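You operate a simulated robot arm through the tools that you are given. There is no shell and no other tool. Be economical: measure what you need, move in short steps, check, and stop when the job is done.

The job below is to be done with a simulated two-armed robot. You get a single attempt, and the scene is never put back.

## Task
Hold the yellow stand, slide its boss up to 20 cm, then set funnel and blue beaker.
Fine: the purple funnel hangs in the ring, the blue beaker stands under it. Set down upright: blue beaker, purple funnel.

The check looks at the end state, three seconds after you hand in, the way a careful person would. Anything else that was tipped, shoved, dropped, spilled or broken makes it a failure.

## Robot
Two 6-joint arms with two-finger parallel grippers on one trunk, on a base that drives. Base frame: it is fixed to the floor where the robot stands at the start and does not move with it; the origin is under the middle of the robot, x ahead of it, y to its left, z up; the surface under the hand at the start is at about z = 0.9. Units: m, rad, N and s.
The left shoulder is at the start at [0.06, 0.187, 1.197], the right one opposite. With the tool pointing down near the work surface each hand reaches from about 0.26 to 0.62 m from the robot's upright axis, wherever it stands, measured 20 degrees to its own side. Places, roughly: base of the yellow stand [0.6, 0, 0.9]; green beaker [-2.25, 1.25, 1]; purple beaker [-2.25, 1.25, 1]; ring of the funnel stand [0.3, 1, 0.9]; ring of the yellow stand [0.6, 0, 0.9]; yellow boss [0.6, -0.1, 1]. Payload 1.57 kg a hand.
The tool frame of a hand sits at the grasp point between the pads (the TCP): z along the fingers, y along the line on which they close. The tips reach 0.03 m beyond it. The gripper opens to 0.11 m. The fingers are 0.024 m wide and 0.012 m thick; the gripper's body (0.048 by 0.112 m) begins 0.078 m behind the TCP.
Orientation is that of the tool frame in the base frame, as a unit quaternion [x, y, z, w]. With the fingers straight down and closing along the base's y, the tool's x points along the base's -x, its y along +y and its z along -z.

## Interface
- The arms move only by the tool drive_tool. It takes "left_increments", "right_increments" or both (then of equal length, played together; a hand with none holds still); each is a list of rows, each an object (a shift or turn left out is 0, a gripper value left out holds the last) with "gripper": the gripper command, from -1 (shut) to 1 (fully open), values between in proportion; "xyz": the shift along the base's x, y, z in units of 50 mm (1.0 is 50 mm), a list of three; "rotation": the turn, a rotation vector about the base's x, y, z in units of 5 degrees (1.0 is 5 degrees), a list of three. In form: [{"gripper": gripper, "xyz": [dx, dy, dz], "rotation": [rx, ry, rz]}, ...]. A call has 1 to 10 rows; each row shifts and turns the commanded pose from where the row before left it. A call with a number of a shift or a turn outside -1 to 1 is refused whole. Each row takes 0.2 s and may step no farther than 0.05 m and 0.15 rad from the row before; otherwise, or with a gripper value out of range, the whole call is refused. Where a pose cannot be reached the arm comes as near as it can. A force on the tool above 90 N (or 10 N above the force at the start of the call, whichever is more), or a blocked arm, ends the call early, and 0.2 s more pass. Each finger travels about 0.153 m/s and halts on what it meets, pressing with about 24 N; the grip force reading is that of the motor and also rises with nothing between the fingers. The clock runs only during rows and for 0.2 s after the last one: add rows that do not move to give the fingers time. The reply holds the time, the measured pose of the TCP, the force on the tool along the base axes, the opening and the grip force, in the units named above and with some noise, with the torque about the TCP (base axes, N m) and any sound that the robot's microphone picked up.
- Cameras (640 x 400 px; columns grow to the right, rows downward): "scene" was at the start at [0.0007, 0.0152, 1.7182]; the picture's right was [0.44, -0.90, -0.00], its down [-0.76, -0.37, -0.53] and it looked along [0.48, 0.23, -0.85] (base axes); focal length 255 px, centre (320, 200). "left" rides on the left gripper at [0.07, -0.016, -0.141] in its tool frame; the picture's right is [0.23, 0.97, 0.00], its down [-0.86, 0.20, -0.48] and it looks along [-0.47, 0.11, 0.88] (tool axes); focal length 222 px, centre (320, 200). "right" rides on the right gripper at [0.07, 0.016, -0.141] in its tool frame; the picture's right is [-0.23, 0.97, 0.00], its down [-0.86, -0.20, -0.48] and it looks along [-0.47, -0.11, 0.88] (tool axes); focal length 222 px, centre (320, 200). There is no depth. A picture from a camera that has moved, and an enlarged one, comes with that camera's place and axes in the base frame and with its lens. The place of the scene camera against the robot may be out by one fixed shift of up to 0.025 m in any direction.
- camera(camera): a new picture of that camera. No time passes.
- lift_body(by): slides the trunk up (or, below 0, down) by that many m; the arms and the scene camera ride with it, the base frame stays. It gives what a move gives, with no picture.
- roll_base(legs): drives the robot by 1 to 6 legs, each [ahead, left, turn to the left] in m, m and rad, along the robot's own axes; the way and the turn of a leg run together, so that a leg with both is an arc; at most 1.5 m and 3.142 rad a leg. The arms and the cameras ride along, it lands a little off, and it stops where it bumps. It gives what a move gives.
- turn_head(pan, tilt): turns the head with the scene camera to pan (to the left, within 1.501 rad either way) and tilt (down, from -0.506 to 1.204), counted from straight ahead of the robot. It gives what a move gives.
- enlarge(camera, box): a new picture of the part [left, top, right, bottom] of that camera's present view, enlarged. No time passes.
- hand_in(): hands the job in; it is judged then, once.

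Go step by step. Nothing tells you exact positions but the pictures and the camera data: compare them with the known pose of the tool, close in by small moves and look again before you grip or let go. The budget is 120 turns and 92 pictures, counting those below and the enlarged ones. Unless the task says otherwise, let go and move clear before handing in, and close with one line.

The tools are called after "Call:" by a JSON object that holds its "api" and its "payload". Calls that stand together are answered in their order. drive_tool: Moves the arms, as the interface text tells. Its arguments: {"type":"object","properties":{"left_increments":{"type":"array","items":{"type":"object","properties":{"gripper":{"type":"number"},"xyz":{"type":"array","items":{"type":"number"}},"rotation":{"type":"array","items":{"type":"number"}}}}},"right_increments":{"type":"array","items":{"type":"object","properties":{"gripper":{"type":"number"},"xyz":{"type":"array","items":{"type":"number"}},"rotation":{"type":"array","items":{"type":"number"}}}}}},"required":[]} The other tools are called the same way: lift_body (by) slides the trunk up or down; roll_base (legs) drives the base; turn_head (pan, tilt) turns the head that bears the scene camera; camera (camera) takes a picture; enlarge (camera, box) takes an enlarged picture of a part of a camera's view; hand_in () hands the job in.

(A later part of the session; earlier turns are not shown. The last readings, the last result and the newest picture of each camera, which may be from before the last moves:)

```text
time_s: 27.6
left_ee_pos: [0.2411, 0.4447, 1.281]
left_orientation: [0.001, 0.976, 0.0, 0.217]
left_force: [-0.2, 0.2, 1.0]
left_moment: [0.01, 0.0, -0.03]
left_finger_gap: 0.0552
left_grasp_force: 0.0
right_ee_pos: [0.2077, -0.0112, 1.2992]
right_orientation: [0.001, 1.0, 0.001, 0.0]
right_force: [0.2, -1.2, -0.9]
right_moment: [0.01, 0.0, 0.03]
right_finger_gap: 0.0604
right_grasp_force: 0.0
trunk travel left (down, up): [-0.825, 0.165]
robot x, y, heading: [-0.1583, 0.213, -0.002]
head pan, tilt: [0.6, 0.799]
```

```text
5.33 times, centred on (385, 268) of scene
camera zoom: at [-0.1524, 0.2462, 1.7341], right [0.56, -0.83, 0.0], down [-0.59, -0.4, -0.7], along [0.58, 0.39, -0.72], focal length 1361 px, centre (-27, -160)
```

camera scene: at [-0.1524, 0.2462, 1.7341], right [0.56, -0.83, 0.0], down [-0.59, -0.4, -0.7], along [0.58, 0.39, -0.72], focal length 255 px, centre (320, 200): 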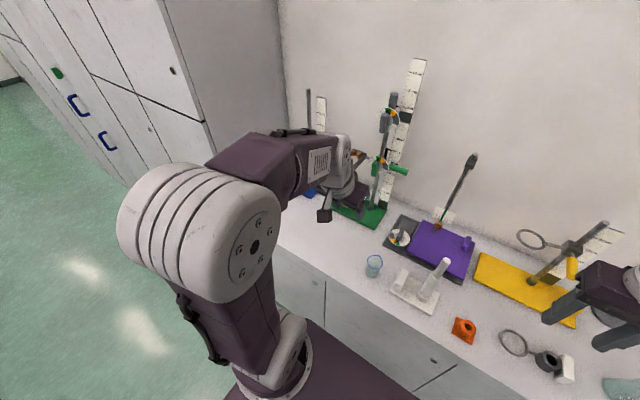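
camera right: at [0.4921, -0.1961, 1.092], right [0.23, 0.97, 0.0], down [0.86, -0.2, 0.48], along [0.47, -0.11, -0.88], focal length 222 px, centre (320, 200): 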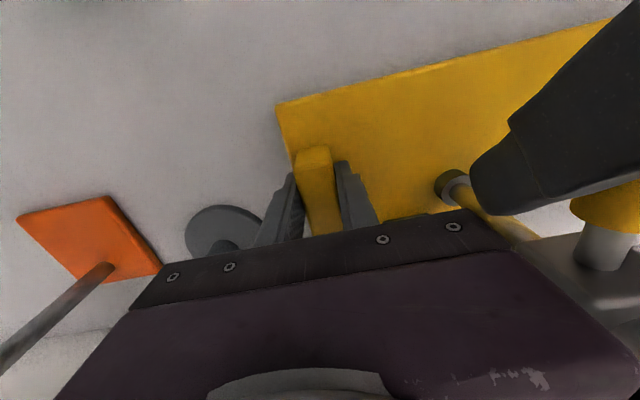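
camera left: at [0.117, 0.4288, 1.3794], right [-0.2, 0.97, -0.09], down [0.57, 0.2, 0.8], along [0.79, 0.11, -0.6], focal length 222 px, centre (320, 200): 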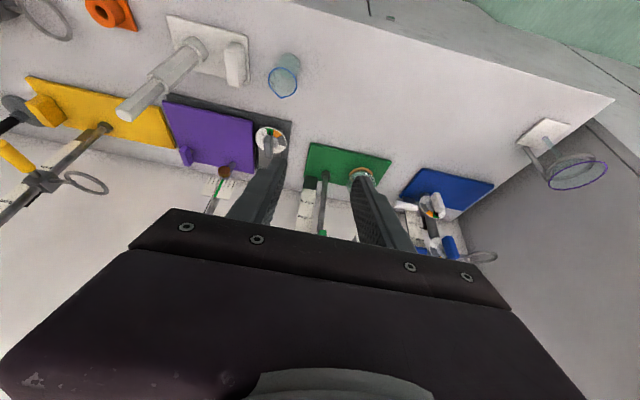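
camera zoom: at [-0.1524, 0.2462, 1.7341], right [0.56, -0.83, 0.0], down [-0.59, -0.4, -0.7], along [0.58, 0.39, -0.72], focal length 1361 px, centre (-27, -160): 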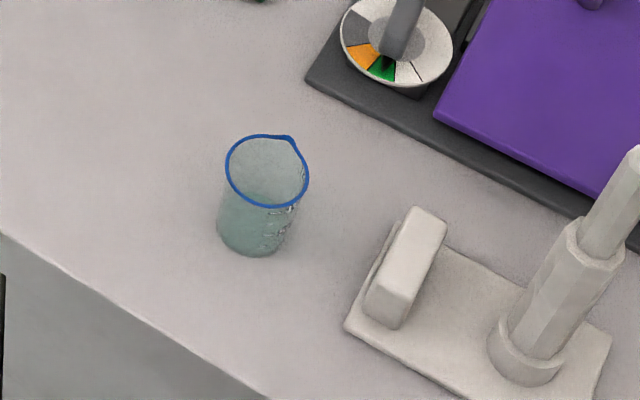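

The beaker stands at about (0.328, 0.364), 5 cm wide and 7 cm tall. I'll bring the left hand above it at 45° tilt with a 7.5 cm opening.

Call:
{"api": "drive_tool", "payload": {"left_increments": [{"xyz": [0.5, -0.4, -0.3], "rotation": [0, -1, 0], "gripper": 0.35}, {"xyz": [0.5, -0.4, -0.5], "rotation": [0, -1, 0]}, {"xyz": [0.4, -0.4, -0.6], "rotation": [0, -1, 0]}, {"xyz": [0.3, -0.4, -0.7], "rotation": [0, -1, 0]}, {"xyz": [0.04, 0, -0.9]}, {}]}}

Call:
{"api": "camera", "payload": {"camera": "left"}}

```text
time_s: 29.0
left_ee_pos: [0.3269, 0.368, 1.1304]
left_orientation: [0.001, 0.924, 0.0, 0.382]
left_force: [-1.0, 0.8, -0.3]
left_moment: [0.02, -0.04, -0.03]
left_finger_gap: 0.0743
left_grasp_force: 0.1
left hand out of reach, approached as far as the arm can: row 3
right_ee_pos: [0.207, -0.0079, 1.301]
right_orientation: [0.001, 1.0, 0.001, 0.0]
right_force: [-0.1, 0.2, 0.7]
right_moment: [0.01, -0.04, 0.02]
right_finger_gap: 0.0606
right_grasp_force: 0.0
trunk travel left (down, up): [-0.825, 0.165]
robot x, y, heading: [-0.1549, 0.2191, -0.001]
head pan, tilt: [0.6, 0.799]
```

```text
53 pictures are left
camera left: at [0.1763, 0.3528, 1.1807], right [-0.16, 0.97, -0.16], down [0.27, 0.2, 0.94], along [0.95, 0.11, -0.29], focal length 222 px, centre (320, 200)
```

left: 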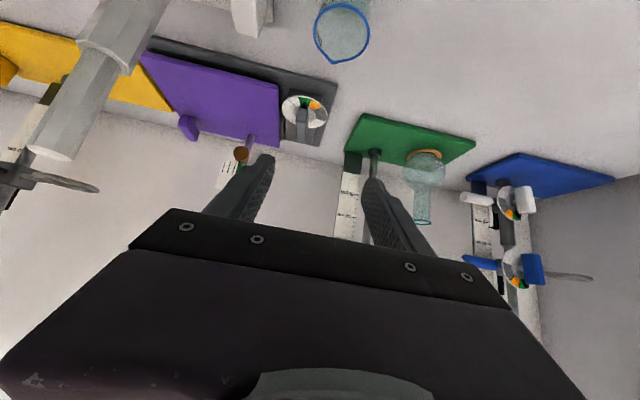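

The beaker's rim measures at (0.327, 0.364), directly below the grasp point. Descending straight, stopping at 3 cm above the grip height to check.

Call:
{"api": "drive_tool", "payload": {"left_increments": [{"xyz": [0.02, -0.07, -0.8]}, {"xyz": [0, 0, -0.8]}, {"xyz": [0, 0, -0.8]}, {"xyz": [0, 0, -0.7]}, {}]}}

Call:
{"api": "camera", "payload": {"camera": "left"}}

Call:
{"api": "camera", "payload": {"camera": "scene"}}

```text
time_s: 30.2
left_ee_pos: [0.3283, 0.365, 0.977]
left_orientation: [0.0, 0.924, 0.0, 0.382]
left_force: [0.0, 0.3, -0.2]
left_moment: [0.0, 0.01, 0.02]
left_finger_gap: 0.0745
left_grasp_force: 0.1
right_ee_pos: [0.2071, -0.0079, 1.2996]
right_orientation: [0.001, 1.0, -0.001, 0.0]
right_force: [-0.8, 0.0, 0.1]
right_moment: [0.0, -0.03, 0.01]
right_finger_gap: 0.0603
right_grasp_force: 0.0
trunk travel left (down, up): [-0.825, 0.165]
robot x, y, heading: [-0.1628, 0.2185, 0.004]
head pan, tilt: [0.6, 0.799]
```

```text
52 pictures are left
camera left: at [0.1788, 0.3478, 1.0267], right [-0.16, 0.97, -0.16], down [0.27, 0.2, 0.94], along [0.95, 0.11, -0.29], focal length 222 px, centre (320, 200)
```

left: 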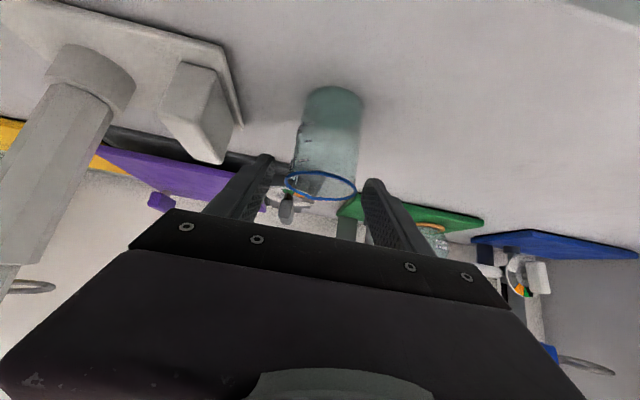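

```text
51 pictures are left
camera scene: at [-0.1533, 0.2493, 1.7341], right [0.56, -0.83, 0.0], down [-0.59, -0.4, -0.7], along [0.58, 0.39, -0.72], focal length 255 px, centre (320, 200)
```

scene: 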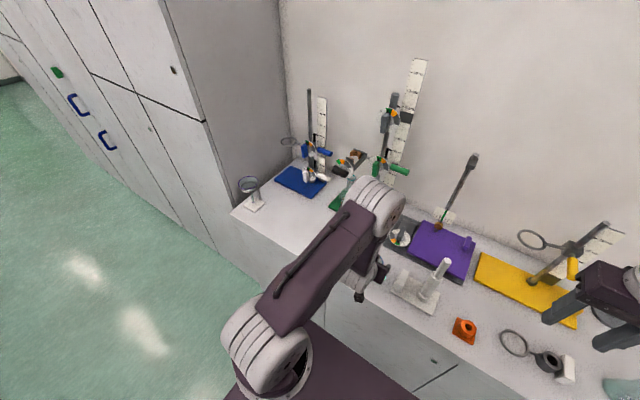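

The beaker is centred between the fingers. Lowering 3 cm and gripping.

Call:
{"api": "drive_tool", "payload": {"left_increments": [{"xyz": [0, 0, -0.3]}, {"xyz": [0, 0, -0.32]}, {"gripper": 0.1}, {"gripper": -0.1}, {"gripper": -0.4}, {"gripper": -1}, {}]}}

Call:
{"api": "camera", "payload": {"camera": "left"}}

```text
time_s: 31.8
left_ee_pos: [0.3339, 0.3635, 0.9449]
left_orientation: [0.0, 0.925, 0.0, 0.38]
left_force: [0.0, 0.6, -0.1]
left_moment: [-0.02, 0.01, -0.03]
left_finger_gap: 0.0477
left_grasp_force: 24.0
left hand out of reach, approached as far as the arm can: row 2
right_ee_pos: [0.2091, -0.0092, 1.2994]
right_orientation: [0.001, 1.0, 0.0, 0.001]
right_force: [0.1, 0.2, 1.4]
right_moment: [-0.01, 0.02, -0.05]
right_finger_gap: 0.0604
right_grasp_force: 0.0
trunk travel left (down, up): [-0.825, 0.165]
robot x, y, heading: [-0.1581, 0.2207, -0.002]
head pan, tilt: [0.6, 0.799]
```

```text
50 pictures are left
camera left: at [0.1849, 0.3471, 0.9975], right [-0.16, 0.97, -0.16], down [0.27, 0.2, 0.94], along [0.95, 0.11, -0.3], focal length 222 px, centre (320, 200)
```

left: 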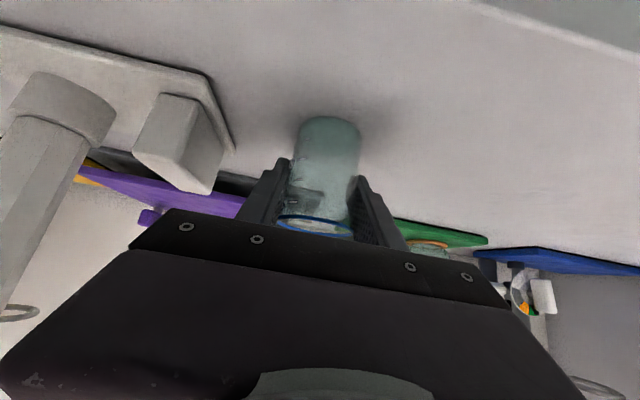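

Beaker gripped (48 mm). I'll lift it, back away from the table, and shift right to stand before the yellow stand.

Call:
{"api": "drive_tool", "payload": {"left_increments": [{"xyz": [0, 0, 0.2]}, {"xyz": [0, 0, 0.6]}, {"xyz": [0, 0, 0.8]}, {"xyz": [0, 0, 0.8]}, {"xyz": [0, 0, 0.8]}, {"xyz": [0, 0, 0.8]}]}}

Call:
{"api": "roll_base", "payload": {"legs": [[-0.16, 0, 0], [0, -0.36, 0]]}}

Call:
{"api": "turn_head", "payload": {"pan": 0.0, "tilt": 0.6}}

Call:
{"api": "camera", "payload": {"camera": "scene"}}

Call:
{"api": "camera", "payload": {"camera": "left"}}

```text
time_s: 33.2
left_ee_pos: [0.3309, 0.3634, 1.1468]
left_orientation: [0.001, 0.924, 0.0, 0.383]
left_force: [-0.5, -0.2, -0.6]
left_moment: [-0.03, -0.05, 0.0]
left_finger_gap: 0.0478
left_grasp_force: 24.5
right_ee_pos: [0.2063, -0.0088, 1.299]
right_orientation: [0.001, 1.0, 0.0, 0.001]
right_force: [0.1, -0.5, 0.1]
right_moment: [0.01, -0.02, 0.01]
right_finger_gap: 0.0602
right_grasp_force: 0.2
trunk travel left (down, up): [-0.825, 0.165]
robot x, y, heading: [-0.1567, 0.22, 0.003]
head pan, tilt: [0.6, 0.799]
```

```text
time_s: 36.5
left_ee_pos: [0.1723, 0.0083, 1.1458]
left_orientation: [-0.001, 0.924, 0.0, 0.383]
left_force: [0.1, 0.1, -0.8]
left_moment: [-0.02, 0.0, 0.01]
left_finger_gap: 0.0476
left_grasp_force: 24.3
right_ee_pos: [0.0487, -0.3644, 1.3006]
right_orientation: [0.0, 1.0, -0.001, -0.001]
right_force: [0.7, 0.5, 0.4]
right_moment: [-0.01, 0.0, -0.02]
right_finger_gap: 0.0606
right_grasp_force: 0.0
trunk travel left (down, up): [-0.825, 0.165]
robot x, y, heading: [-0.3204, -0.139, -0.004]
head pan, tilt: [0.6, 0.799]
```

```text
time_s: 37.5
left_ee_pos: [0.1717, 0.0057, 1.1462]
left_orientation: [-0.001, 0.924, 0.0, 0.383]
left_force: [0.0, -0.4, -0.6]
left_moment: [0.01, 0.01, 0.0]
left_finger_gap: 0.0474
left_grasp_force: 24.0
right_ee_pos: [0.048, -0.3671, 1.2992]
right_orientation: [0.001, 1.0, -0.001, 0.0]
right_force: [0.1, 0.2, -0.1]
right_moment: [-0.02, -0.01, 0.04]
right_finger_gap: 0.0601
right_grasp_force: 0.1
trunk travel left (down, up): [-0.825, 0.165]
robot x, y, heading: [-0.3184, -0.1376, 0.0]
head pan, tilt: [0.0, 0.6]
```

```text
49 pictures are left
camera scene: at [-0.291, -0.1545, 1.7509], right [0.0, -1.0, 0.0], down [-0.57, 0.0, -0.82], along [0.82, 0.0, -0.57], focal length 255 px, centre (320, 200)
```

scene: 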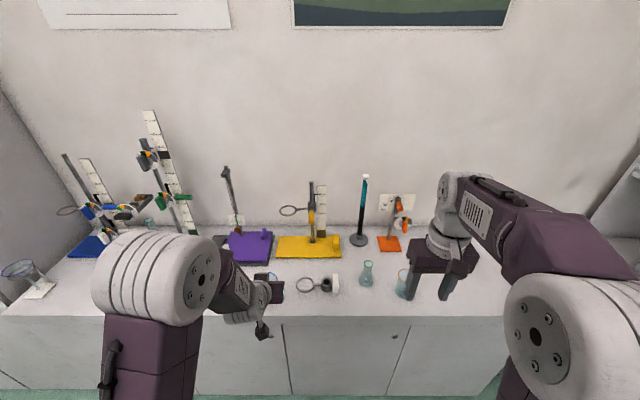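

```text
48 pictures are left
camera left: at [0.0229, -0.0106, 1.1971], right [-0.16, 0.97, -0.16], down [0.27, 0.2, 0.94], along [0.95, 0.11, -0.29], focal length 222 px, centre (320, 200)
```

left: 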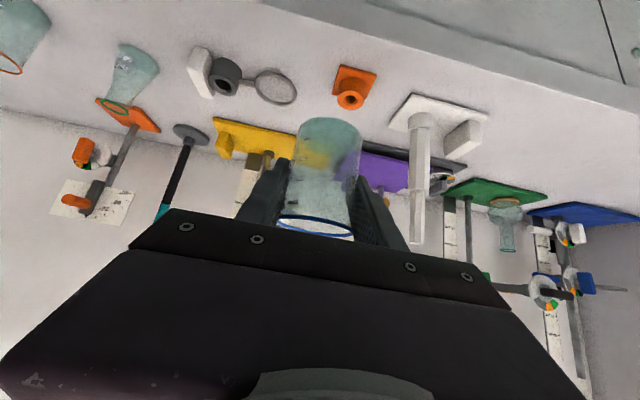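

The beaker is held upright. The ring centre comes out at about (0.569, -0.006, z 1.115). I'll drive forward with the beaker high, then check.

Call:
{"api": "roll_base", "payload": {"legs": [[0.28, 0, 0]]}}

Call:
{"api": "camera", "payload": {"camera": "left"}}

Call:
{"api": "camera", "payload": {"camera": "scene"}}

```text
time_s: 39.5
left_ee_pos: [0.4517, 0.0053, 1.1474]
left_orientation: [0.002, 0.924, 0.0, 0.383]
left_force: [-0.1, -0.9, 0.0]
left_moment: [0.01, -0.01, 0.03]
left_finger_gap: 0.0475
left_grasp_force: 23.8
right_ee_pos: [0.3265, -0.3686, 1.3007]
right_orientation: [0.001, 1.0, 0.001, 0.001]
right_force: [-0.7, 0.8, -0.2]
right_moment: [-0.03, -0.03, -0.01]
right_finger_gap: 0.0604
right_grasp_force: 0.0
trunk travel left (down, up): [-0.825, 0.165]
robot x, y, heading: [-0.0413, -0.1388, -0.004]
head pan, tilt: [0.0, 0.6]
```

```text
47 pictures are left
camera left: at [0.3014, -0.012, 1.1977], right [-0.16, 0.97, -0.16], down [0.27, 0.2, 0.94], along [0.95, 0.11, -0.29], focal length 222 px, centre (320, 200)
```

left: 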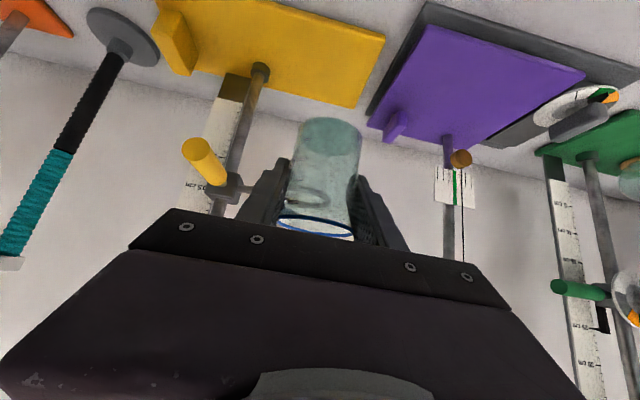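

```text
46 pictures are left
camera scene: at [-0.0136, -0.1553, 1.751], right [0.0, -1.0, 0.0], down [-0.56, 0.0, -0.83], along [0.83, 0.0, -0.56], focal length 255 px, centre (320, 200)
```

scene: 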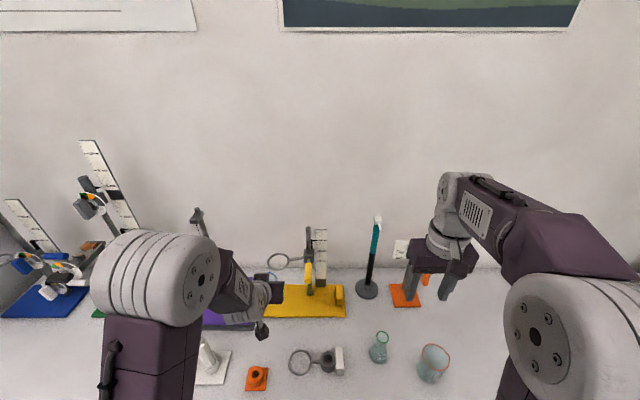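

Call:
{"api": "enlarge", "payload": {"camera": "left", "box": [255, 110, 385, 245]}}

Call:
{"api": "enlarge", "payload": {"camera": "scene", "box": [230, 210, 350, 330]}}

```text
2.96 times, centred on (320, 178) of left
camera zoom: at [0.3014, -0.012, 1.1977], right [-0.16, 0.97, -0.16], down [0.27, 0.2, 0.94], along [0.95, 0.11, -0.29], focal length 658 px, centre (320, 267)
```

zoom: 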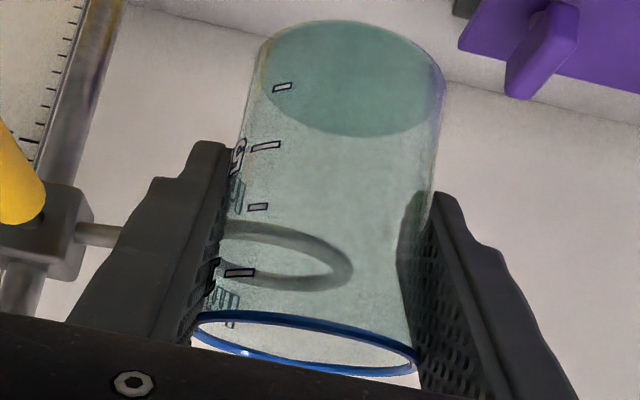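

```text
3.33 times, centred on (290, 270) of scene
camera zoom: at [-0.0136, -0.1553, 1.751], right [0.0, -1.0, 0.0], down [-0.56, 0.0, -0.83], along [0.83, 0.0, -0.56], focal length 850 px, centre (420, -33)
```

zoom: 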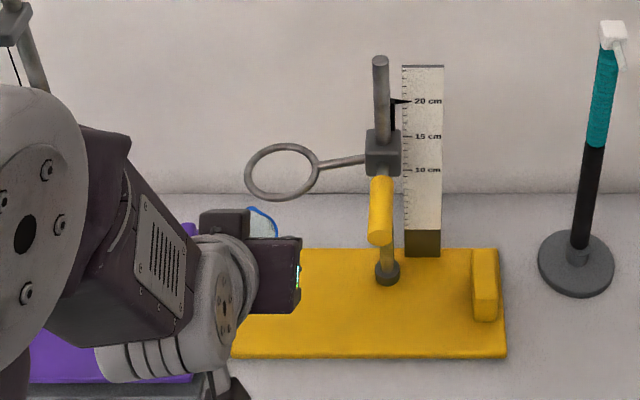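

Ring centre confirmed at (0.571, -0.005, 1.114); beaker axis sits 5 mm behind the TCP. Lower below ring height, then slide forward beneath it.

Call:
{"api": "drive_tool", "payload": {"left_increments": [{"xyz": [0, -0.1, -0.8]}, {"xyz": [0, -0.1, -0.8]}, {"xyz": [0, 0, -0.9]}, {"xyz": [0.6, 0, 0]}, {"xyz": [0.6, 0, 0]}, {"xyz": [0.6, 0, 0]}, {"xyz": [0.6, 0, 0]}, {}]}}

Call:
{"api": "camera", "payload": {"camera": "left"}}

Call:
{"api": "enlarge", "payload": {"camera": "scene", "box": [230, 210, 350, 330]}}

```text
time_s: 41.3
left_ee_pos: [0.5719, -0.0051, 1.0206]
left_orientation: [0.0, 0.924, 0.0, 0.382]
left_force: [-0.3, 0.0, -2.1]
left_moment: [0.0, -0.18, 0.0]
left_finger_gap: 0.0477
left_grasp_force: 23.5
right_ee_pos: [0.3279, -0.3683, 1.2994]
right_orientation: [0.002, 1.0, 0.0, 0.0]
right_force: [-0.7, -0.3, -0.2]
right_moment: [0.02, 0.01, -0.03]
right_finger_gap: 0.0604
right_grasp_force: 0.0
trunk travel left (down, up): [-0.825, 0.165]
robot x, y, heading: [-0.0396, -0.1401, 0.001]
head pan, tilt: [0.0, 0.6]
```

```text
43 pictures are left
camera left: at [0.4237, -0.0222, 1.0715], right [-0.16, 0.97, -0.16], down [0.27, 0.2, 0.94], along [0.95, 0.11, -0.29], focal length 222 px, centre (320, 200)
```

left: 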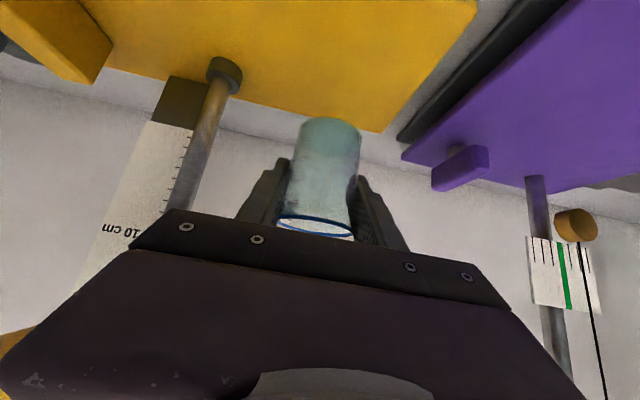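

```text
3.33 times, centred on (290, 270) of scene
camera zoom: at [-0.0109, -0.1553, 1.7509], right [0.0, -1.0, 0.0], down [-0.57, 0.0, -0.82], along [0.82, 0.0, -0.57], focal length 850 px, centre (420, -33)
```

zoom: 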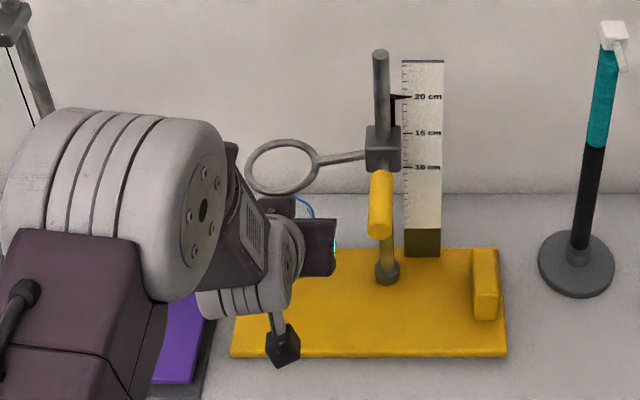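

The beaker is under the ring and clear of it. Lowering onto the plate, with small final steps and watching the force.

Call:
{"api": "drive_tool", "payload": {"left_increments": [{"xyz": [0.08, 0, -0.4]}, {"xyz": [0, 0, -0.4]}, {"xyz": [0, 0, -0.2]}, {}]}}

Call:
{"api": "drive_tool", "payload": {"left_increments": [{"xyz": [0, 0, -0.06]}, {}]}}

Call:
{"api": "drive_tool", "payload": {"left_increments": [{"xyz": [0, 0, -0.06]}, {}]}}

Call:
{"api": "camera", "payload": {"camera": "left"}}

```text
time_s: 42.3
left_ee_pos: [0.5766, -0.0053, 0.9703]
left_orientation: [0.001, 0.924, -0.001, 0.383]
left_force: [0.3, -0.7, -0.1]
left_moment: [0.01, 0.0, 0.01]
left_finger_gap: 0.0477
left_grasp_force: 24.5
right_ee_pos: [0.3284, -0.3688, 1.2998]
right_orientation: [0.002, 1.0, 0.0, 0.001]
right_force: [1.4, -0.1, -0.2]
right_moment: [-0.01, -0.01, -0.01]
right_finger_gap: 0.0606
right_grasp_force: 0.2
trunk travel left (down, up): [-0.825, 0.165]
robot x, y, heading: [-0.0378, -0.1436, -0.004]
head pan, tilt: [0.0, 0.6]
```

```text
time_s: 42.9
left_ee_pos: [0.5776, -0.0056, 0.9682]
left_orientation: [0.001, 0.924, 0.0, 0.382]
left_force: [-0.2, -1.4, -0.6]
left_moment: [-0.01, 0.02, 0.0]
left_finger_gap: 0.0475
left_grasp_force: 24.2
right_ee_pos: [0.3282, -0.3686, 1.2997]
right_orientation: [0.001, 1.0, -0.001, 0.0]
right_force: [0.1, -1.4, 1.1]
right_moment: [-0.02, -0.03, 0.01]
right_finger_gap: 0.0604
right_grasp_force: 0.0
trunk travel left (down, up): [-0.825, 0.165]
robot x, y, heading: [-0.0363, -0.1387, -0.004]
head pan, tilt: [0.0, 0.6]
```

```text
time_s: 43.5
left_ee_pos: [0.5767, -0.0054, 0.9645]
left_orientation: [0.001, 0.924, -0.001, 0.382]
left_force: [0.0, 0.6, -0.6]
left_moment: [-0.01, -0.02, -0.03]
left_finger_gap: 0.0474
left_grasp_force: 23.5
right_ee_pos: [0.3279, -0.3674, 1.3003]
right_orientation: [0.002, 1.0, 0.0, 0.0]
right_force: [0.0, 0.8, 0.4]
right_moment: [-0.03, -0.04, 0.0]
right_finger_gap: 0.0606
right_grasp_force: 0.1
trunk travel left (down, up): [-0.825, 0.165]
robot x, y, heading: [-0.0385, -0.1384, -0.004]
head pan, tilt: [0.0, 0.6]
```

```text
41 pictures are left
camera left: at [0.4272, -0.0222, 1.0158], right [-0.16, 0.97, -0.16], down [0.27, 0.2, 0.94], along [0.95, 0.11, -0.29], focal length 222 px, centre (320, 200)
```

left: 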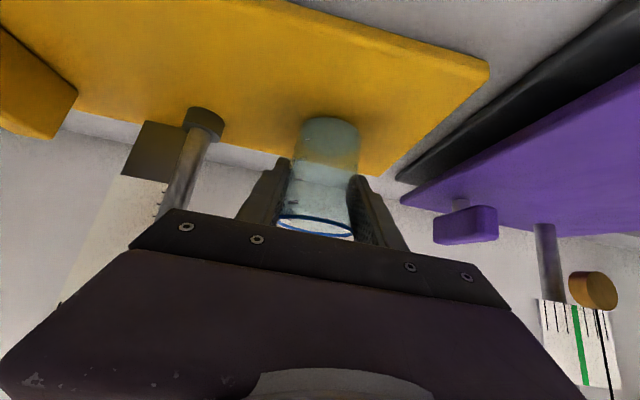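

No contact yet (z 0.9645). Continuing in 2 mm steps.

Call:
{"api": "drive_tool", "payload": {"left_increments": [{"xyz": [0, 0, -0.05]}, {}]}}

Call:
{"api": "drive_tool", "payload": {"left_increments": [{"xyz": [0, 0, -0.04]}, {}]}}

Call:
{"api": "drive_tool", "payload": {"left_increments": [{"xyz": [0, 0, -0.03]}, {}]}}

Call:
{"api": "enlarge", "payload": {"camera": "left", "box": [255, 90, 405, 240]}}

```text
time_s: 44.1
left_ee_pos: [0.5771, -0.0061, 0.9614]
left_orientation: [0.001, 0.924, 0.001, 0.382]
left_force: [0.2, 0.2, -1.5]
left_moment: [0.02, -0.01, 0.05]
left_finger_gap: 0.0475
left_grasp_force: 24.3
right_ee_pos: [0.328, -0.3689, 1.2997]
right_orientation: [0.002, 1.0, 0.0, -0.002]
right_force: [-0.2, 0.6, 0.8]
right_moment: [0.01, 0.0, 0.03]
right_finger_gap: 0.0601
right_grasp_force: 0.1
trunk travel left (down, up): [-0.825, 0.165]
robot x, y, heading: [-0.0349, -0.1387, -0.003]
head pan, tilt: [0.0, 0.6]
```

```text
time_s: 44.7
left_ee_pos: [0.5781, -0.0049, 0.9628]
left_orientation: [0.002, 0.924, -0.001, 0.383]
left_force: [1.0, 0.5, 6.9]
left_moment: [0.03, 0.12, 0.0]
left_finger_gap: 0.0475
left_grasp_force: 23.9
right_ee_pos: [0.3271, -0.3692, 1.3006]
right_orientation: [0.002, 1.0, -0.001, 0.0]
right_force: [0.1, -0.7, -0.8]
right_moment: [0.0, -0.01, 0.02]
right_finger_gap: 0.0602
right_grasp_force: 0.0
trunk travel left (down, up): [-0.825, 0.165]
robot x, y, heading: [-0.0376, -0.142, -0.006]
head pan, tilt: [0.0, 0.6]
```

```text
time_s: 45.3
left_ee_pos: [0.5776, -0.0063, 0.9624]
left_orientation: [0.001, 0.922, -0.001, 0.386]
left_force: [2.1, 2.1, 14.0]
left_moment: [0.03, 0.24, -0.04]
left_finger_gap: 0.0478
left_grasp_force: 24.0
right_ee_pos: [0.3261, -0.3684, 1.3006]
right_orientation: [0.001, 1.0, 0.0, 0.0]
right_force: [0.3, 0.3, 0.1]
right_moment: [0.02, -0.01, -0.02]
right_finger_gap: 0.0605
right_grasp_force: 0.1
trunk travel left (down, up): [-0.825, 0.165]
robot x, y, heading: [-0.0409, -0.1377, -0.004]
head pan, tilt: [0.0, 0.6]
```

```text
2.67 times, centred on (330, 165) of left
camera zoom: at [0.4269, -0.0222, 1.0116], right [-0.16, 0.97, -0.16], down [0.26, 0.2, 0.94], along [0.95, 0.11, -0.29], focal length 592 px, centre (293, 293)
```

zoom: 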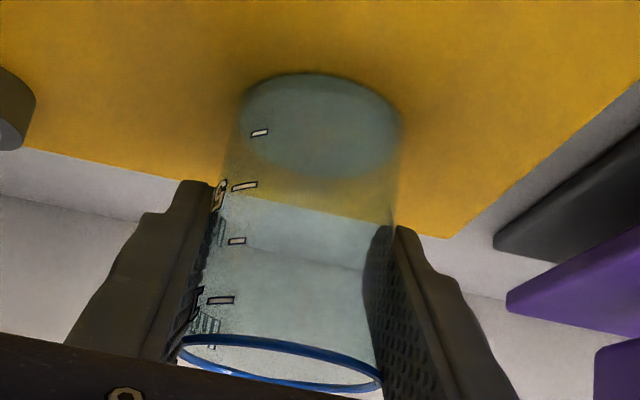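

The beaker touches the plate (14 N) and its whole base is on the plate. I'll ease the press, open, and withdraw straight back.

Call:
{"api": "drive_tool", "payload": {"left_increments": [{"xyz": [0, 0, 0.05]}, {"gripper": 0.0}, {"gripper": 0.2}, {"gripper": 0.35}, {}, {}]}}

Call:
{"api": "drive_tool", "payload": {"left_increments": [{"xyz": [-0.3, 0, 0]}, {"xyz": [-0.6, 0, 0]}, {"xyz": [-0.7, 0, 0]}, {"xyz": [-0.7, 0, 0.3]}, {"xyz": [0, 0, 0.8]}, {"xyz": [0, 0, 0.8]}, {"xyz": [0, 0, 0.8]}, {"xyz": [0, 0, 0.8]}]}}

Call:
{"api": "camera", "payload": {"camera": "left"}}

```text
time_s: 46.7
left_ee_pos: [0.5772, -0.0055, 0.9614]
left_orientation: [0.001, 0.924, 0.0, 0.383]
left_force: [-0.8, 0.3, -0.5]
left_moment: [0.01, -0.02, 0.01]
left_finger_gap: 0.0744
left_grasp_force: 0.0
right_ee_pos: [0.3271, -0.3689, 1.2988]
right_orientation: [0.002, 1.0, 0.0, 0.0]
right_force: [-0.2, 0.1, -0.2]
right_moment: [-0.01, 0.04, 0.0]
right_finger_gap: 0.0605
right_grasp_force: 0.0
trunk travel left (down, up): [-0.825, 0.165]
robot x, y, heading: [-0.0382, -0.1401, -0.003]
head pan, tilt: [0.0, 0.6]
```

```text
time_s: 48.5
left_ee_pos: [0.4606, -0.0033, 1.1371]
left_orientation: [0.002, 0.924, 0.0, 0.383]
left_force: [0.4, -0.6, 0.7]
left_moment: [-0.01, -0.03, 0.03]
left_finger_gap: 0.074
left_grasp_force: 0.0
right_ee_pos: [0.327, -0.3687, 1.3002]
right_orientation: [0.002, 1.0, 0.0, 0.001]
right_force: [-0.1, -0.6, -0.5]
right_moment: [-0.01, 0.0, 0.01]
right_finger_gap: 0.0607
right_grasp_force: 0.0
trunk travel left (down, up): [-0.825, 0.165]
robot x, y, heading: [-0.0383, -0.1417, -0.005]
head pan, tilt: [0.0, 0.6]
```

```text
39 pictures are left
camera left: at [0.3101, -0.0208, 1.1886], right [-0.16, 0.97, -0.16], down [0.27, 0.2, 0.94], along [0.95, 0.11, -0.29], focal length 222 px, centre (320, 200)
```

left: 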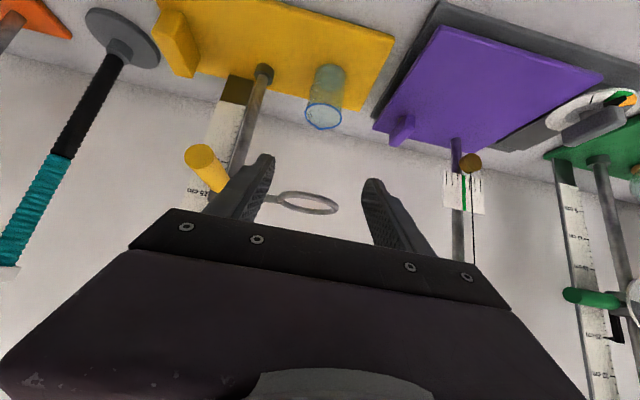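

The blue beaker stands upright under the ring. Now for the funnel: I'll raise the left hand and point it down again, then drive back and left toward the funnel stand.

Call:
{"api": "drive_tool", "payload": {"left_increments": [{"xyz": [-0.6, 0.2, 0.6], "rotation": [0, 1, 0]}, {"xyz": [-0.6, 0.3, 0.6], "rotation": [0, 1, 0]}, {"xyz": [-0.5, 0.5, 0.6], "rotation": [0, 1, 0]}, {"xyz": [0, 0.5, 0.6], "rotation": [0, 1, 0]}, {"xyz": [0, 0.5, 0.6], "rotation": [0, 1, 0]}, {"xyz": [0, 0.5, 0.5], "rotation": [0, 1, 0]}, {"xyz": [0, 0.5, 0.2], "rotation": [0, 1, 0]}, {"rotation": [0, 1, 0]}, {"rotation": [0, 1, 0]}]}}

Call:
{"api": "roll_base", "payload": {"legs": [[-0.18, 0, 0], [0, 0.9, 0]]}}

Call:
{"api": "turn_head", "payload": {"pan": 0.35, "tilt": 0.8}}

Call:
{"api": "camera", "payload": {"camera": "scene"}}

Call:
{"api": "camera", "payload": {"camera": "left"}}

```text
time_s: 50.5
left_ee_pos: [0.4173, 0.0892, 1.2738]
left_orientation: [0.002, 0.993, -0.029, 0.112]
left_force: [0.0, 0.7, 0.8]
left_moment: [0.01, -0.04, -0.04]
left_finger_gap: 0.0742
left_grasp_force: 0.0
left hand out of reach, approached as far as the arm can: row 2, 3, 4
right_ee_pos: [0.3286, -0.3683, 1.2993]
right_orientation: [0.001, 1.0, 0.0, -0.001]
right_force: [-0.3, -0.2, 0.6]
right_moment: [0.0, 0.03, 0.0]
right_finger_gap: 0.0606
right_grasp_force: 0.0
trunk travel left (down, up): [-0.825, 0.165]
robot x, y, heading: [-0.0387, -0.1427, -0.004]
head pan, tilt: [0.0, 0.6]
```

```text
time_s: 56.3
left_ee_pos: [0.2441, 0.9878, 1.2742]
left_orientation: [0.006, 0.993, -0.029, 0.113]
left_force: [-0.6, -0.7, 0.1]
left_moment: [0.03, 0.0, 0.0]
left_finger_gap: 0.0744
left_grasp_force: 0.0
right_ee_pos: [0.1529, 0.5323, 1.2997]
right_orientation: [0.005, 1.0, 0.0, 0.0]
right_force: [0.1, 0.8, -0.1]
right_moment: [-0.01, 0.03, 0.01]
right_finger_gap: 0.0602
right_grasp_force: 0.0
trunk travel left (down, up): [-0.825, 0.165]
robot x, y, heading: [-0.21, 0.7613, -0.012]
head pan, tilt: [0.0, 0.6]
```

```text
time_s: 57.1
left_ee_pos: [0.2449, 0.9883, 1.2731]
left_orientation: [0.007, 0.993, -0.029, 0.114]
left_force: [-0.4, -0.1, 0.0]
left_moment: [0.02, 0.0, -0.01]
left_finger_gap: 0.0741
left_grasp_force: 0.1
right_ee_pos: [0.1524, 0.5322, 1.3002]
right_orientation: [0.005, 1.0, 0.0, -0.001]
right_force: [0.5, -0.5, 0.1]
right_moment: [0.03, -0.01, 0.01]
right_finger_gap: 0.0603
right_grasp_force: 0.0
trunk travel left (down, up): [-0.825, 0.165]
robot x, y, heading: [-0.2104, 0.7648, -0.014]
head pan, tilt: [0.351, 0.799]
```

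```text
38 pictures are left
camera scene: at [-0.1967, 0.7764, 1.7341], right [0.33, -0.94, 0.0], down [-0.68, -0.24, -0.7], along [0.66, 0.23, -0.72], focal length 255 px, centre (320, 200)
```

scene: 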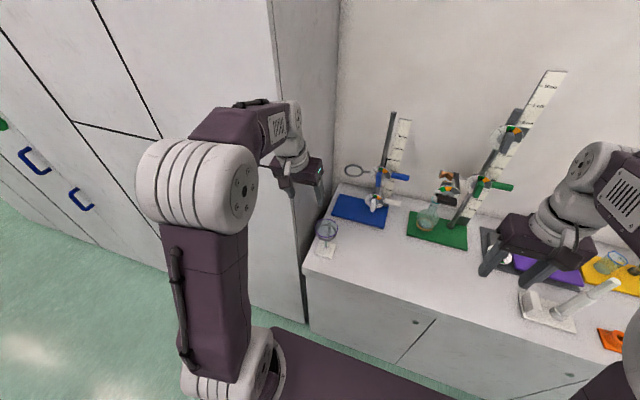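

```text
37 pictures are left
camera left: at [0.1441, 0.9808, 1.3971], right [-0.2, 0.97, -0.11], down [0.73, 0.22, 0.65], along [0.65, 0.05, -0.76], focal length 222 px, centre (320, 200)
```

left: 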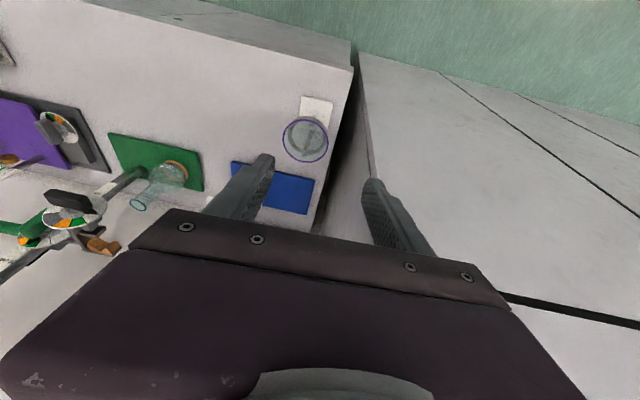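

Call:
{"api": "enlarge", "payload": {"camera": "left", "box": [260, 80, 360, 180]}}

Call:
{"api": "enlarge", "payload": {"camera": "scene", "box": [285, 190, 375, 280]}}

```text
4.00 times, centred on (310, 130) of left
camera zoom: at [0.1441, 0.9808, 1.3971], right [-0.2, 0.97, -0.11], down [0.73, 0.22, 0.65], along [0.65, 0.05, -0.76], focal length 888 px, centre (360, 480)
```

zoom: 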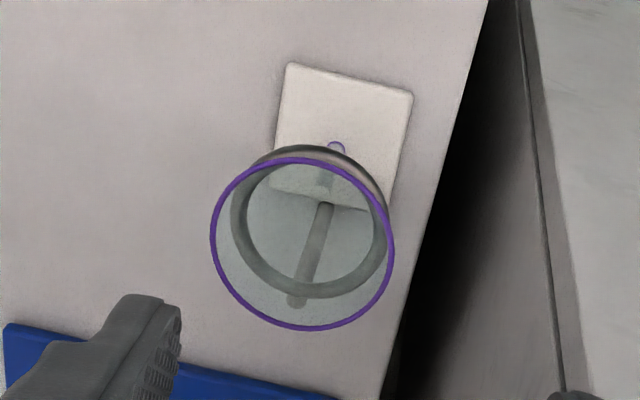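

```text
4.44 times, centred on (330, 235) of scene
camera zoom: at [-0.1967, 0.7764, 1.7341], right [0.33, -0.94, 0.0], down [-0.68, -0.24, -0.7], along [0.66, 0.23, -0.72], focal length 1134 px, centre (276, 44)
```

zoom: 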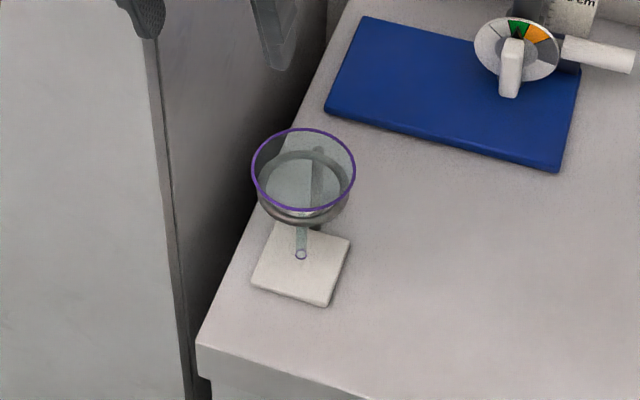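

The funnel's rim centre is about (0.326, 0.952, 1.036), 8.1 cm wide, stem tip at z≈0.92. A cabinet side is at y≈1.04, so I open to 9.6 cm only, straighten the hand and hover above it.

Call:
{"api": "drive_tool", "payload": {"left_increments": [{"xyz": [0, -0.36, 0], "rotation": [0.22, 0.87, 0.05], "gripper": 0.75}, {"xyz": [0, -0.36, 0], "rotation": [0.22, 0.87, 0.05]}, {"xyz": [0.4, 0, -0.4], "rotation": [0.22, 0.87, 0.05]}, {"xyz": [0.6, 0, -0.6]}, {"xyz": [0.62, 0, -0.6]}, {"xyz": [0, 0, -0.4]}, {}]}}

Call:
{"api": "camera", "payload": {"camera": "left"}}

Call:
{"api": "camera", "payload": {"camera": "scene"}}

```text
time_s: 58.8
left_ee_pos: [0.3248, 0.9527, 1.1749]
left_orientation: [0.001, 1.0, 0.0, 0.0]
left_force: [0.1, 0.6, -0.5]
left_moment: [-0.02, 0.02, 0.02]
left_finger_gap: 0.0964
left_grasp_force: 0.0
right_ee_pos: [0.1518, 0.5324, 1.2989]
right_orientation: [0.006, 1.0, 0.001, 0.0]
right_force: [-0.4, 0.7, 1.0]
right_moment: [0.0, -0.03, 0.01]
right_finger_gap: 0.0606
right_grasp_force: 0.0
trunk travel left (down, up): [-0.825, 0.165]
robot x, y, heading: [-0.2112, 0.7648, -0.012]
head pan, tilt: [0.351, 0.799]
```

```text
34 pictures are left
camera left: at [0.2546, 0.9352, 1.3161], right [-0.23, 0.97, 0.0], down [0.86, 0.2, 0.48], along [0.47, 0.11, -0.88], focal length 222 px, centre (320, 200)
```

left: 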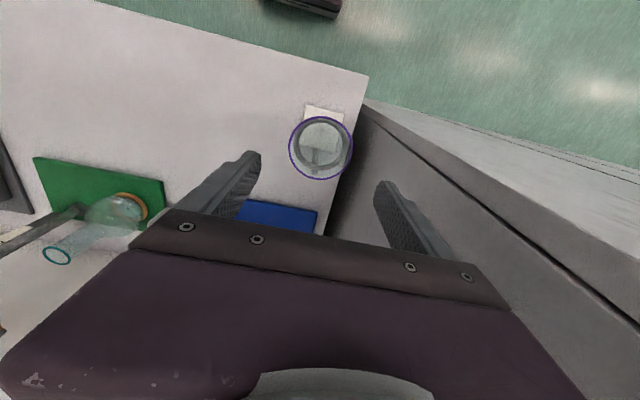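

```text
33 pictures are left
camera scene: at [-0.1974, 0.776, 1.7341], right [0.33, -0.94, 0.0], down [-0.68, -0.24, -0.7], along [0.66, 0.23, -0.72], focal length 255 px, centre (320, 200)
```

scene: 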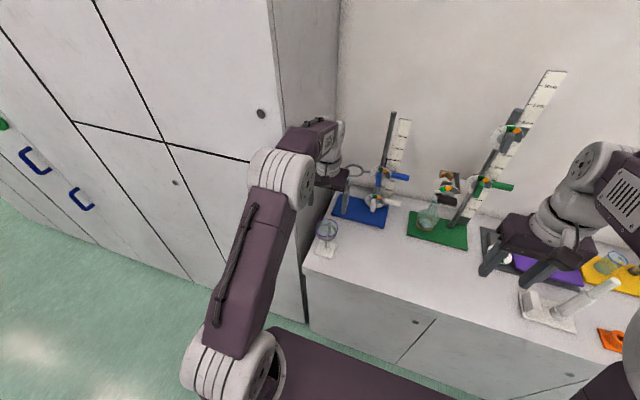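

The funnel's rim centre reads (0.330, 0.953), right under the hand. Descending to put the finger ends about 1 cm below the rim.

Call:
{"api": "drive_tool", "payload": {"left_increments": [{"xyz": [0.08, 0, -0.8]}, {"xyz": [0, 0, -0.8]}, {}]}}

Call:
{"api": "camera", "payload": {"camera": "left"}}

```text
time_s: 59.5
left_ee_pos: [0.3295, 0.9505, 1.0947]
left_orientation: [0.001, 1.0, 0.001, 0.001]
left_force: [0.3, 1.4, -0.9]
left_moment: [0.01, 0.01, 0.03]
left_finger_gap: 0.0961
left_grasp_force: 0.0
right_ee_pos: [0.1518, 0.5316, 1.3011]
right_orientation: [0.005, 1.0, 0.0, 0.0]
right_force: [-0.3, -0.7, 0.4]
right_moment: [0.01, 0.02, -0.04]
right_finger_gap: 0.0604
right_grasp_force: 0.1
trunk travel left (down, up): [-0.825, 0.165]
robot x, y, heading: [-0.2114, 0.7642, -0.014]
head pan, tilt: [0.351, 0.799]
```

```text
32 pictures are left
camera left: at [0.2593, 0.9341, 1.2367], right [-0.23, 0.97, 0.0], down [0.86, 0.2, 0.48], along [0.47, 0.11, -0.88], focal length 222 px, centre (320, 200)
```

left: 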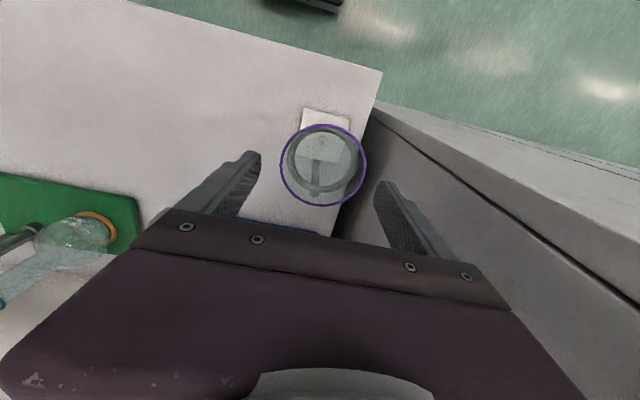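

Call:
{"api": "drive_tool", "payload": {"left_increments": [{"xyz": [0, 0.03, -0.4]}, {"xyz": [0, 0, -0.38]}, {}]}}

Call:
{"api": "camera", "payload": {"camera": "left"}}

Call:
{"api": "enlarge", "payload": {"camera": "scene", "box": [285, 170, 375, 270]}}

```text
time_s: 60.4
left_ee_pos: [0.3284, 0.9529, 1.0562]
left_orientation: [0.002, 1.0, -0.001, 0.001]
left_force: [0.1, -0.4, -0.1]
left_moment: [0.01, -0.02, -0.03]
left_finger_gap: 0.0965
left_grasp_force: 0.0
right_ee_pos: [0.1518, 0.5318, 1.3001]
right_orientation: [0.005, 1.0, 0.0, 0.0]
right_force: [-0.3, -0.6, -0.5]
right_moment: [-0.01, 0.04, 0.03]
right_finger_gap: 0.0605
right_grasp_force: 0.0
trunk travel left (down, up): [-0.825, 0.165]
robot x, y, heading: [-0.2149, 0.7606, -0.011]
head pan, tilt: [0.351, 0.799]
```

```text
31 pictures are left
camera left: at [0.259, 0.9369, 1.1974], right [-0.23, 0.97, 0.0], down [0.86, 0.2, 0.48], along [0.47, 0.11, -0.88], focal length 222 px, centre (320, 200)
```

left: 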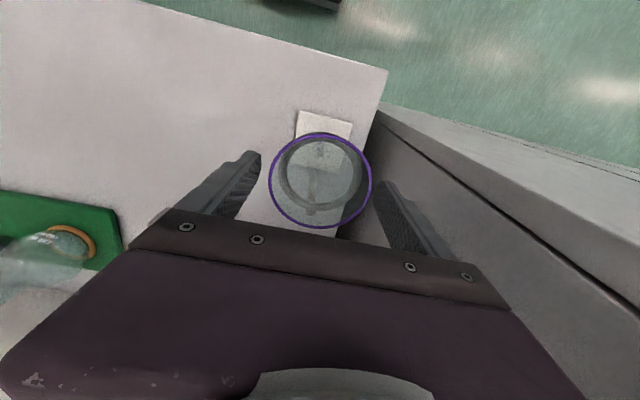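

```text
4.00 times, centred on (330, 220) of scene
camera zoom: at [-0.1972, 0.7758, 1.7341], right [0.33, -0.94, 0.0], down [-0.68, -0.24, -0.7], along [0.66, 0.23, -0.72], focal length 1021 px, centre (280, 120)
```

zoom: 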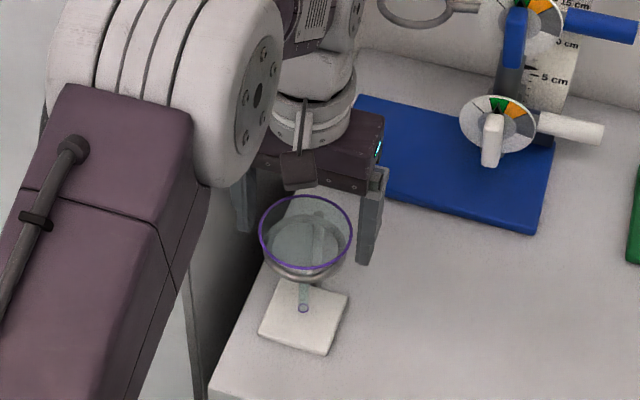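

The rim sits centred between the fingers. Lower 4 mm and close.

Call:
{"api": "drive_tool", "payload": {"left_increments": [{"xyz": [0, 0, -0.08]}, {"gripper": 0.6}, {"gripper": 0.5}, {"gripper": 0.4}, {"gripper": 0.2}, {"gripper": -0.2}, {}]}}

Call:
{"api": "camera", "payload": {"camera": "left"}}

Call:
{"api": "enlarge", "payload": {"camera": "scene", "box": [285, 170, 375, 270]}}

```text
time_s: 62.0
left_ee_pos: [0.3302, 0.9506, 1.0535]
left_orientation: [0.001, 1.0, 0.001, -0.001]
left_force: [0.7, -8.0, -1.5]
left_moment: [-0.35, 0.11, 0.0]
left_finger_gap: 0.0655
left_grasp_force: 23.7
right_ee_pos: [0.1529, 0.5279, 1.299]
right_orientation: [0.006, 1.0, 0.001, 0.0]
right_force: [0.0, 0.3, 0.0]
right_moment: [0.0, -0.01, 0.01]
right_finger_gap: 0.0604
right_grasp_force: 0.1
trunk travel left (down, up): [-0.825, 0.165]
robot x, y, heading: [-0.2115, 0.7631, -0.012]
head pan, tilt: [0.351, 0.799]
```

```text
29 pictures are left
camera left: at [0.2603, 0.9335, 1.1934], right [-0.23, 0.97, 0.0], down [0.86, 0.2, 0.48], along [0.47, 0.11, -0.88], focal length 222 px, centre (320, 200)
```

left: 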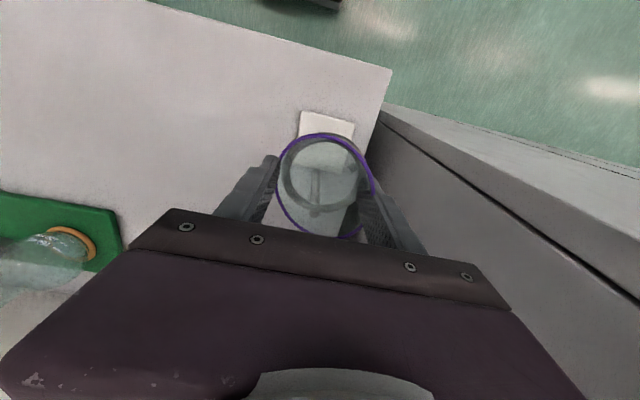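

```text
4.00 times, centred on (330, 220) of scene
camera zoom: at [-0.196, 0.7721, 1.7341], right [0.33, -0.94, 0.0], down [-0.68, -0.24, -0.7], along [0.66, 0.23, -0.72], focal length 1021 px, centre (280, 120)
```

zoom: 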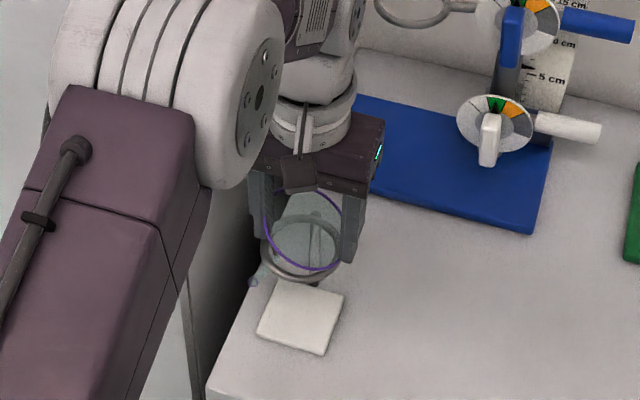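

The closing fingers tilted the funnel in its ring (gap only 6.5 cm). I'll open again so it can settle back, and check.

Call:
{"api": "drive_tool", "payload": {"left_increments": [{"gripper": 0.25}, {"gripper": 0.35}, {"gripper": 0.45}, {"gripper": 0.6}, {"gripper": 0.75}, {}, {}]}}

Call:
{"api": "camera", "payload": {"camera": "left"}}

Call:
{"api": "enlarge", "payload": {"camera": "scene", "box": [285, 170, 375, 270]}}

```text
time_s: 63.5
left_ee_pos: [0.3298, 0.9534, 1.0504]
left_orientation: [0.001, 1.0, 0.0, 0.001]
left_force: [0.9, 0.4, 0.2]
left_moment: [-0.04, 0.01, 0.01]
left_finger_gap: 0.0962
left_grasp_force: 0.1
right_ee_pos: [0.1525, 0.5331, 1.3003]
right_orientation: [0.006, 1.0, 0.001, 0.0]
right_force: [0.4, -0.2, -0.3]
right_moment: [0.0, 0.04, 0.01]
right_finger_gap: 0.0605
right_grasp_force: 0.1
trunk travel left (down, up): [-0.825, 0.165]
robot x, y, heading: [-0.2114, 0.7618, -0.014]
head pan, tilt: [0.351, 0.799]
```

```text
27 pictures are left
camera left: at [0.2596, 0.9373, 1.1932], right [-0.23, 0.97, 0.0], down [0.86, 0.2, 0.48], along [0.47, 0.11, -0.88], focal length 222 px, centre (320, 200)
```

left: 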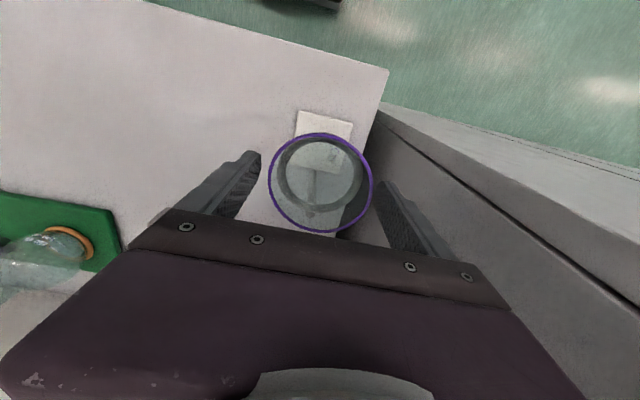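

```text
4.00 times, centred on (330, 220) of scene
camera zoom: at [-0.1967, 0.7762, 1.734], right [0.33, -0.94, 0.0], down [-0.68, -0.24, -0.7], along [0.66, 0.23, -0.72], focal length 1021 px, centre (280, 120)
```

zoom: 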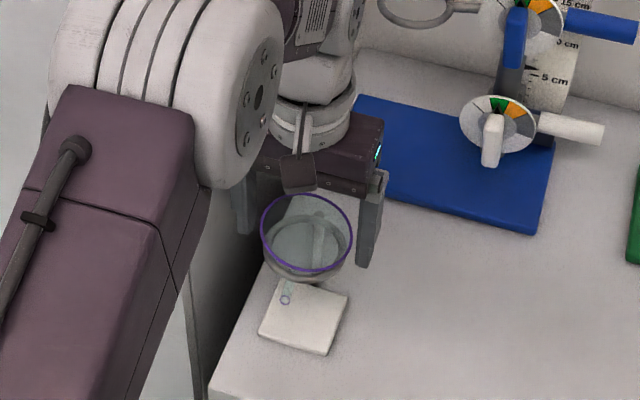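

The funnel settled back in its ring but leans slightly (stem toward +y). A better grip is the near (−x) wall with one finger inside and one outside, hand leaning 30°. First I rise clear and look again.

Call:
{"api": "drive_tool", "payload": {"left_increments": [{"xyz": [0, 0, 0.4]}, {"xyz": [0, 0, 0.8]}, {"xyz": [0, 0, 0.8]}, {"xyz": [-0.4, 0, 0.5]}, {"xyz": [-0.4, 0, 0]}, {}]}}

Call:
{"api": "camera", "payload": {"camera": "left"}}

Call:
{"api": "enlarge", "payload": {"camera": "scene", "box": [285, 190, 375, 280]}}

```text
time_s: 65.0
left_ee_pos: [0.2886, 0.9542, 1.1757]
left_orientation: [0.001, 1.0, 0.001, 0.0]
left_force: [-0.6, 0.3, 0.5]
left_moment: [0.0, 0.05, 0.01]
left_finger_gap: 0.0967
left_grasp_force: 0.1
right_ee_pos: [0.1527, 0.5319, 1.2998]
right_orientation: [0.005, 1.0, 0.0, 0.0]
right_force: [-0.7, -0.5, 0.4]
right_moment: [-0.03, 0.02, 0.03]
right_finger_gap: 0.0606
right_grasp_force: 0.0
trunk travel left (down, up): [-0.825, 0.165]
robot x, y, heading: [-0.2115, 0.7635, -0.01]
head pan, tilt: [0.351, 0.799]
```

```text
25 pictures are left
camera left: at [0.2196, 0.9374, 1.3174], right [-0.23, 0.97, 0.0], down [0.86, 0.2, 0.48], along [0.47, 0.11, -0.88], focal length 222 px, centre (320, 200)
```

left: 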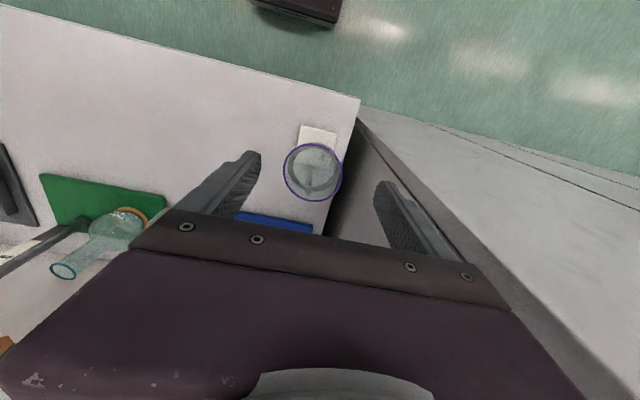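

```text
4.44 times, centred on (330, 235) of scene
camera zoom: at [-0.1956, 0.7761, 1.734], right [0.33, -0.94, 0.0], down [-0.68, -0.24, -0.7], along [0.66, 0.23, -0.72], focal length 1134 px, centre (276, 44)
```

zoom: 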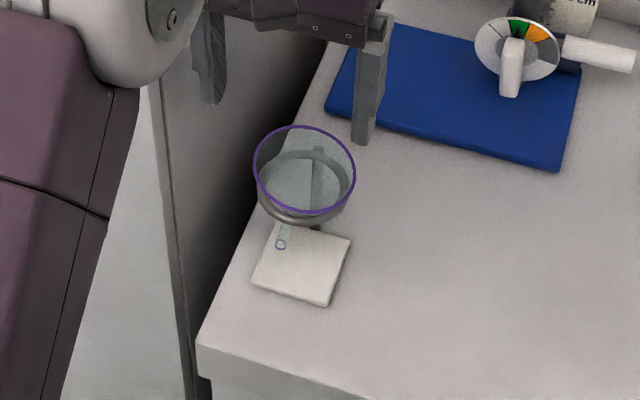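

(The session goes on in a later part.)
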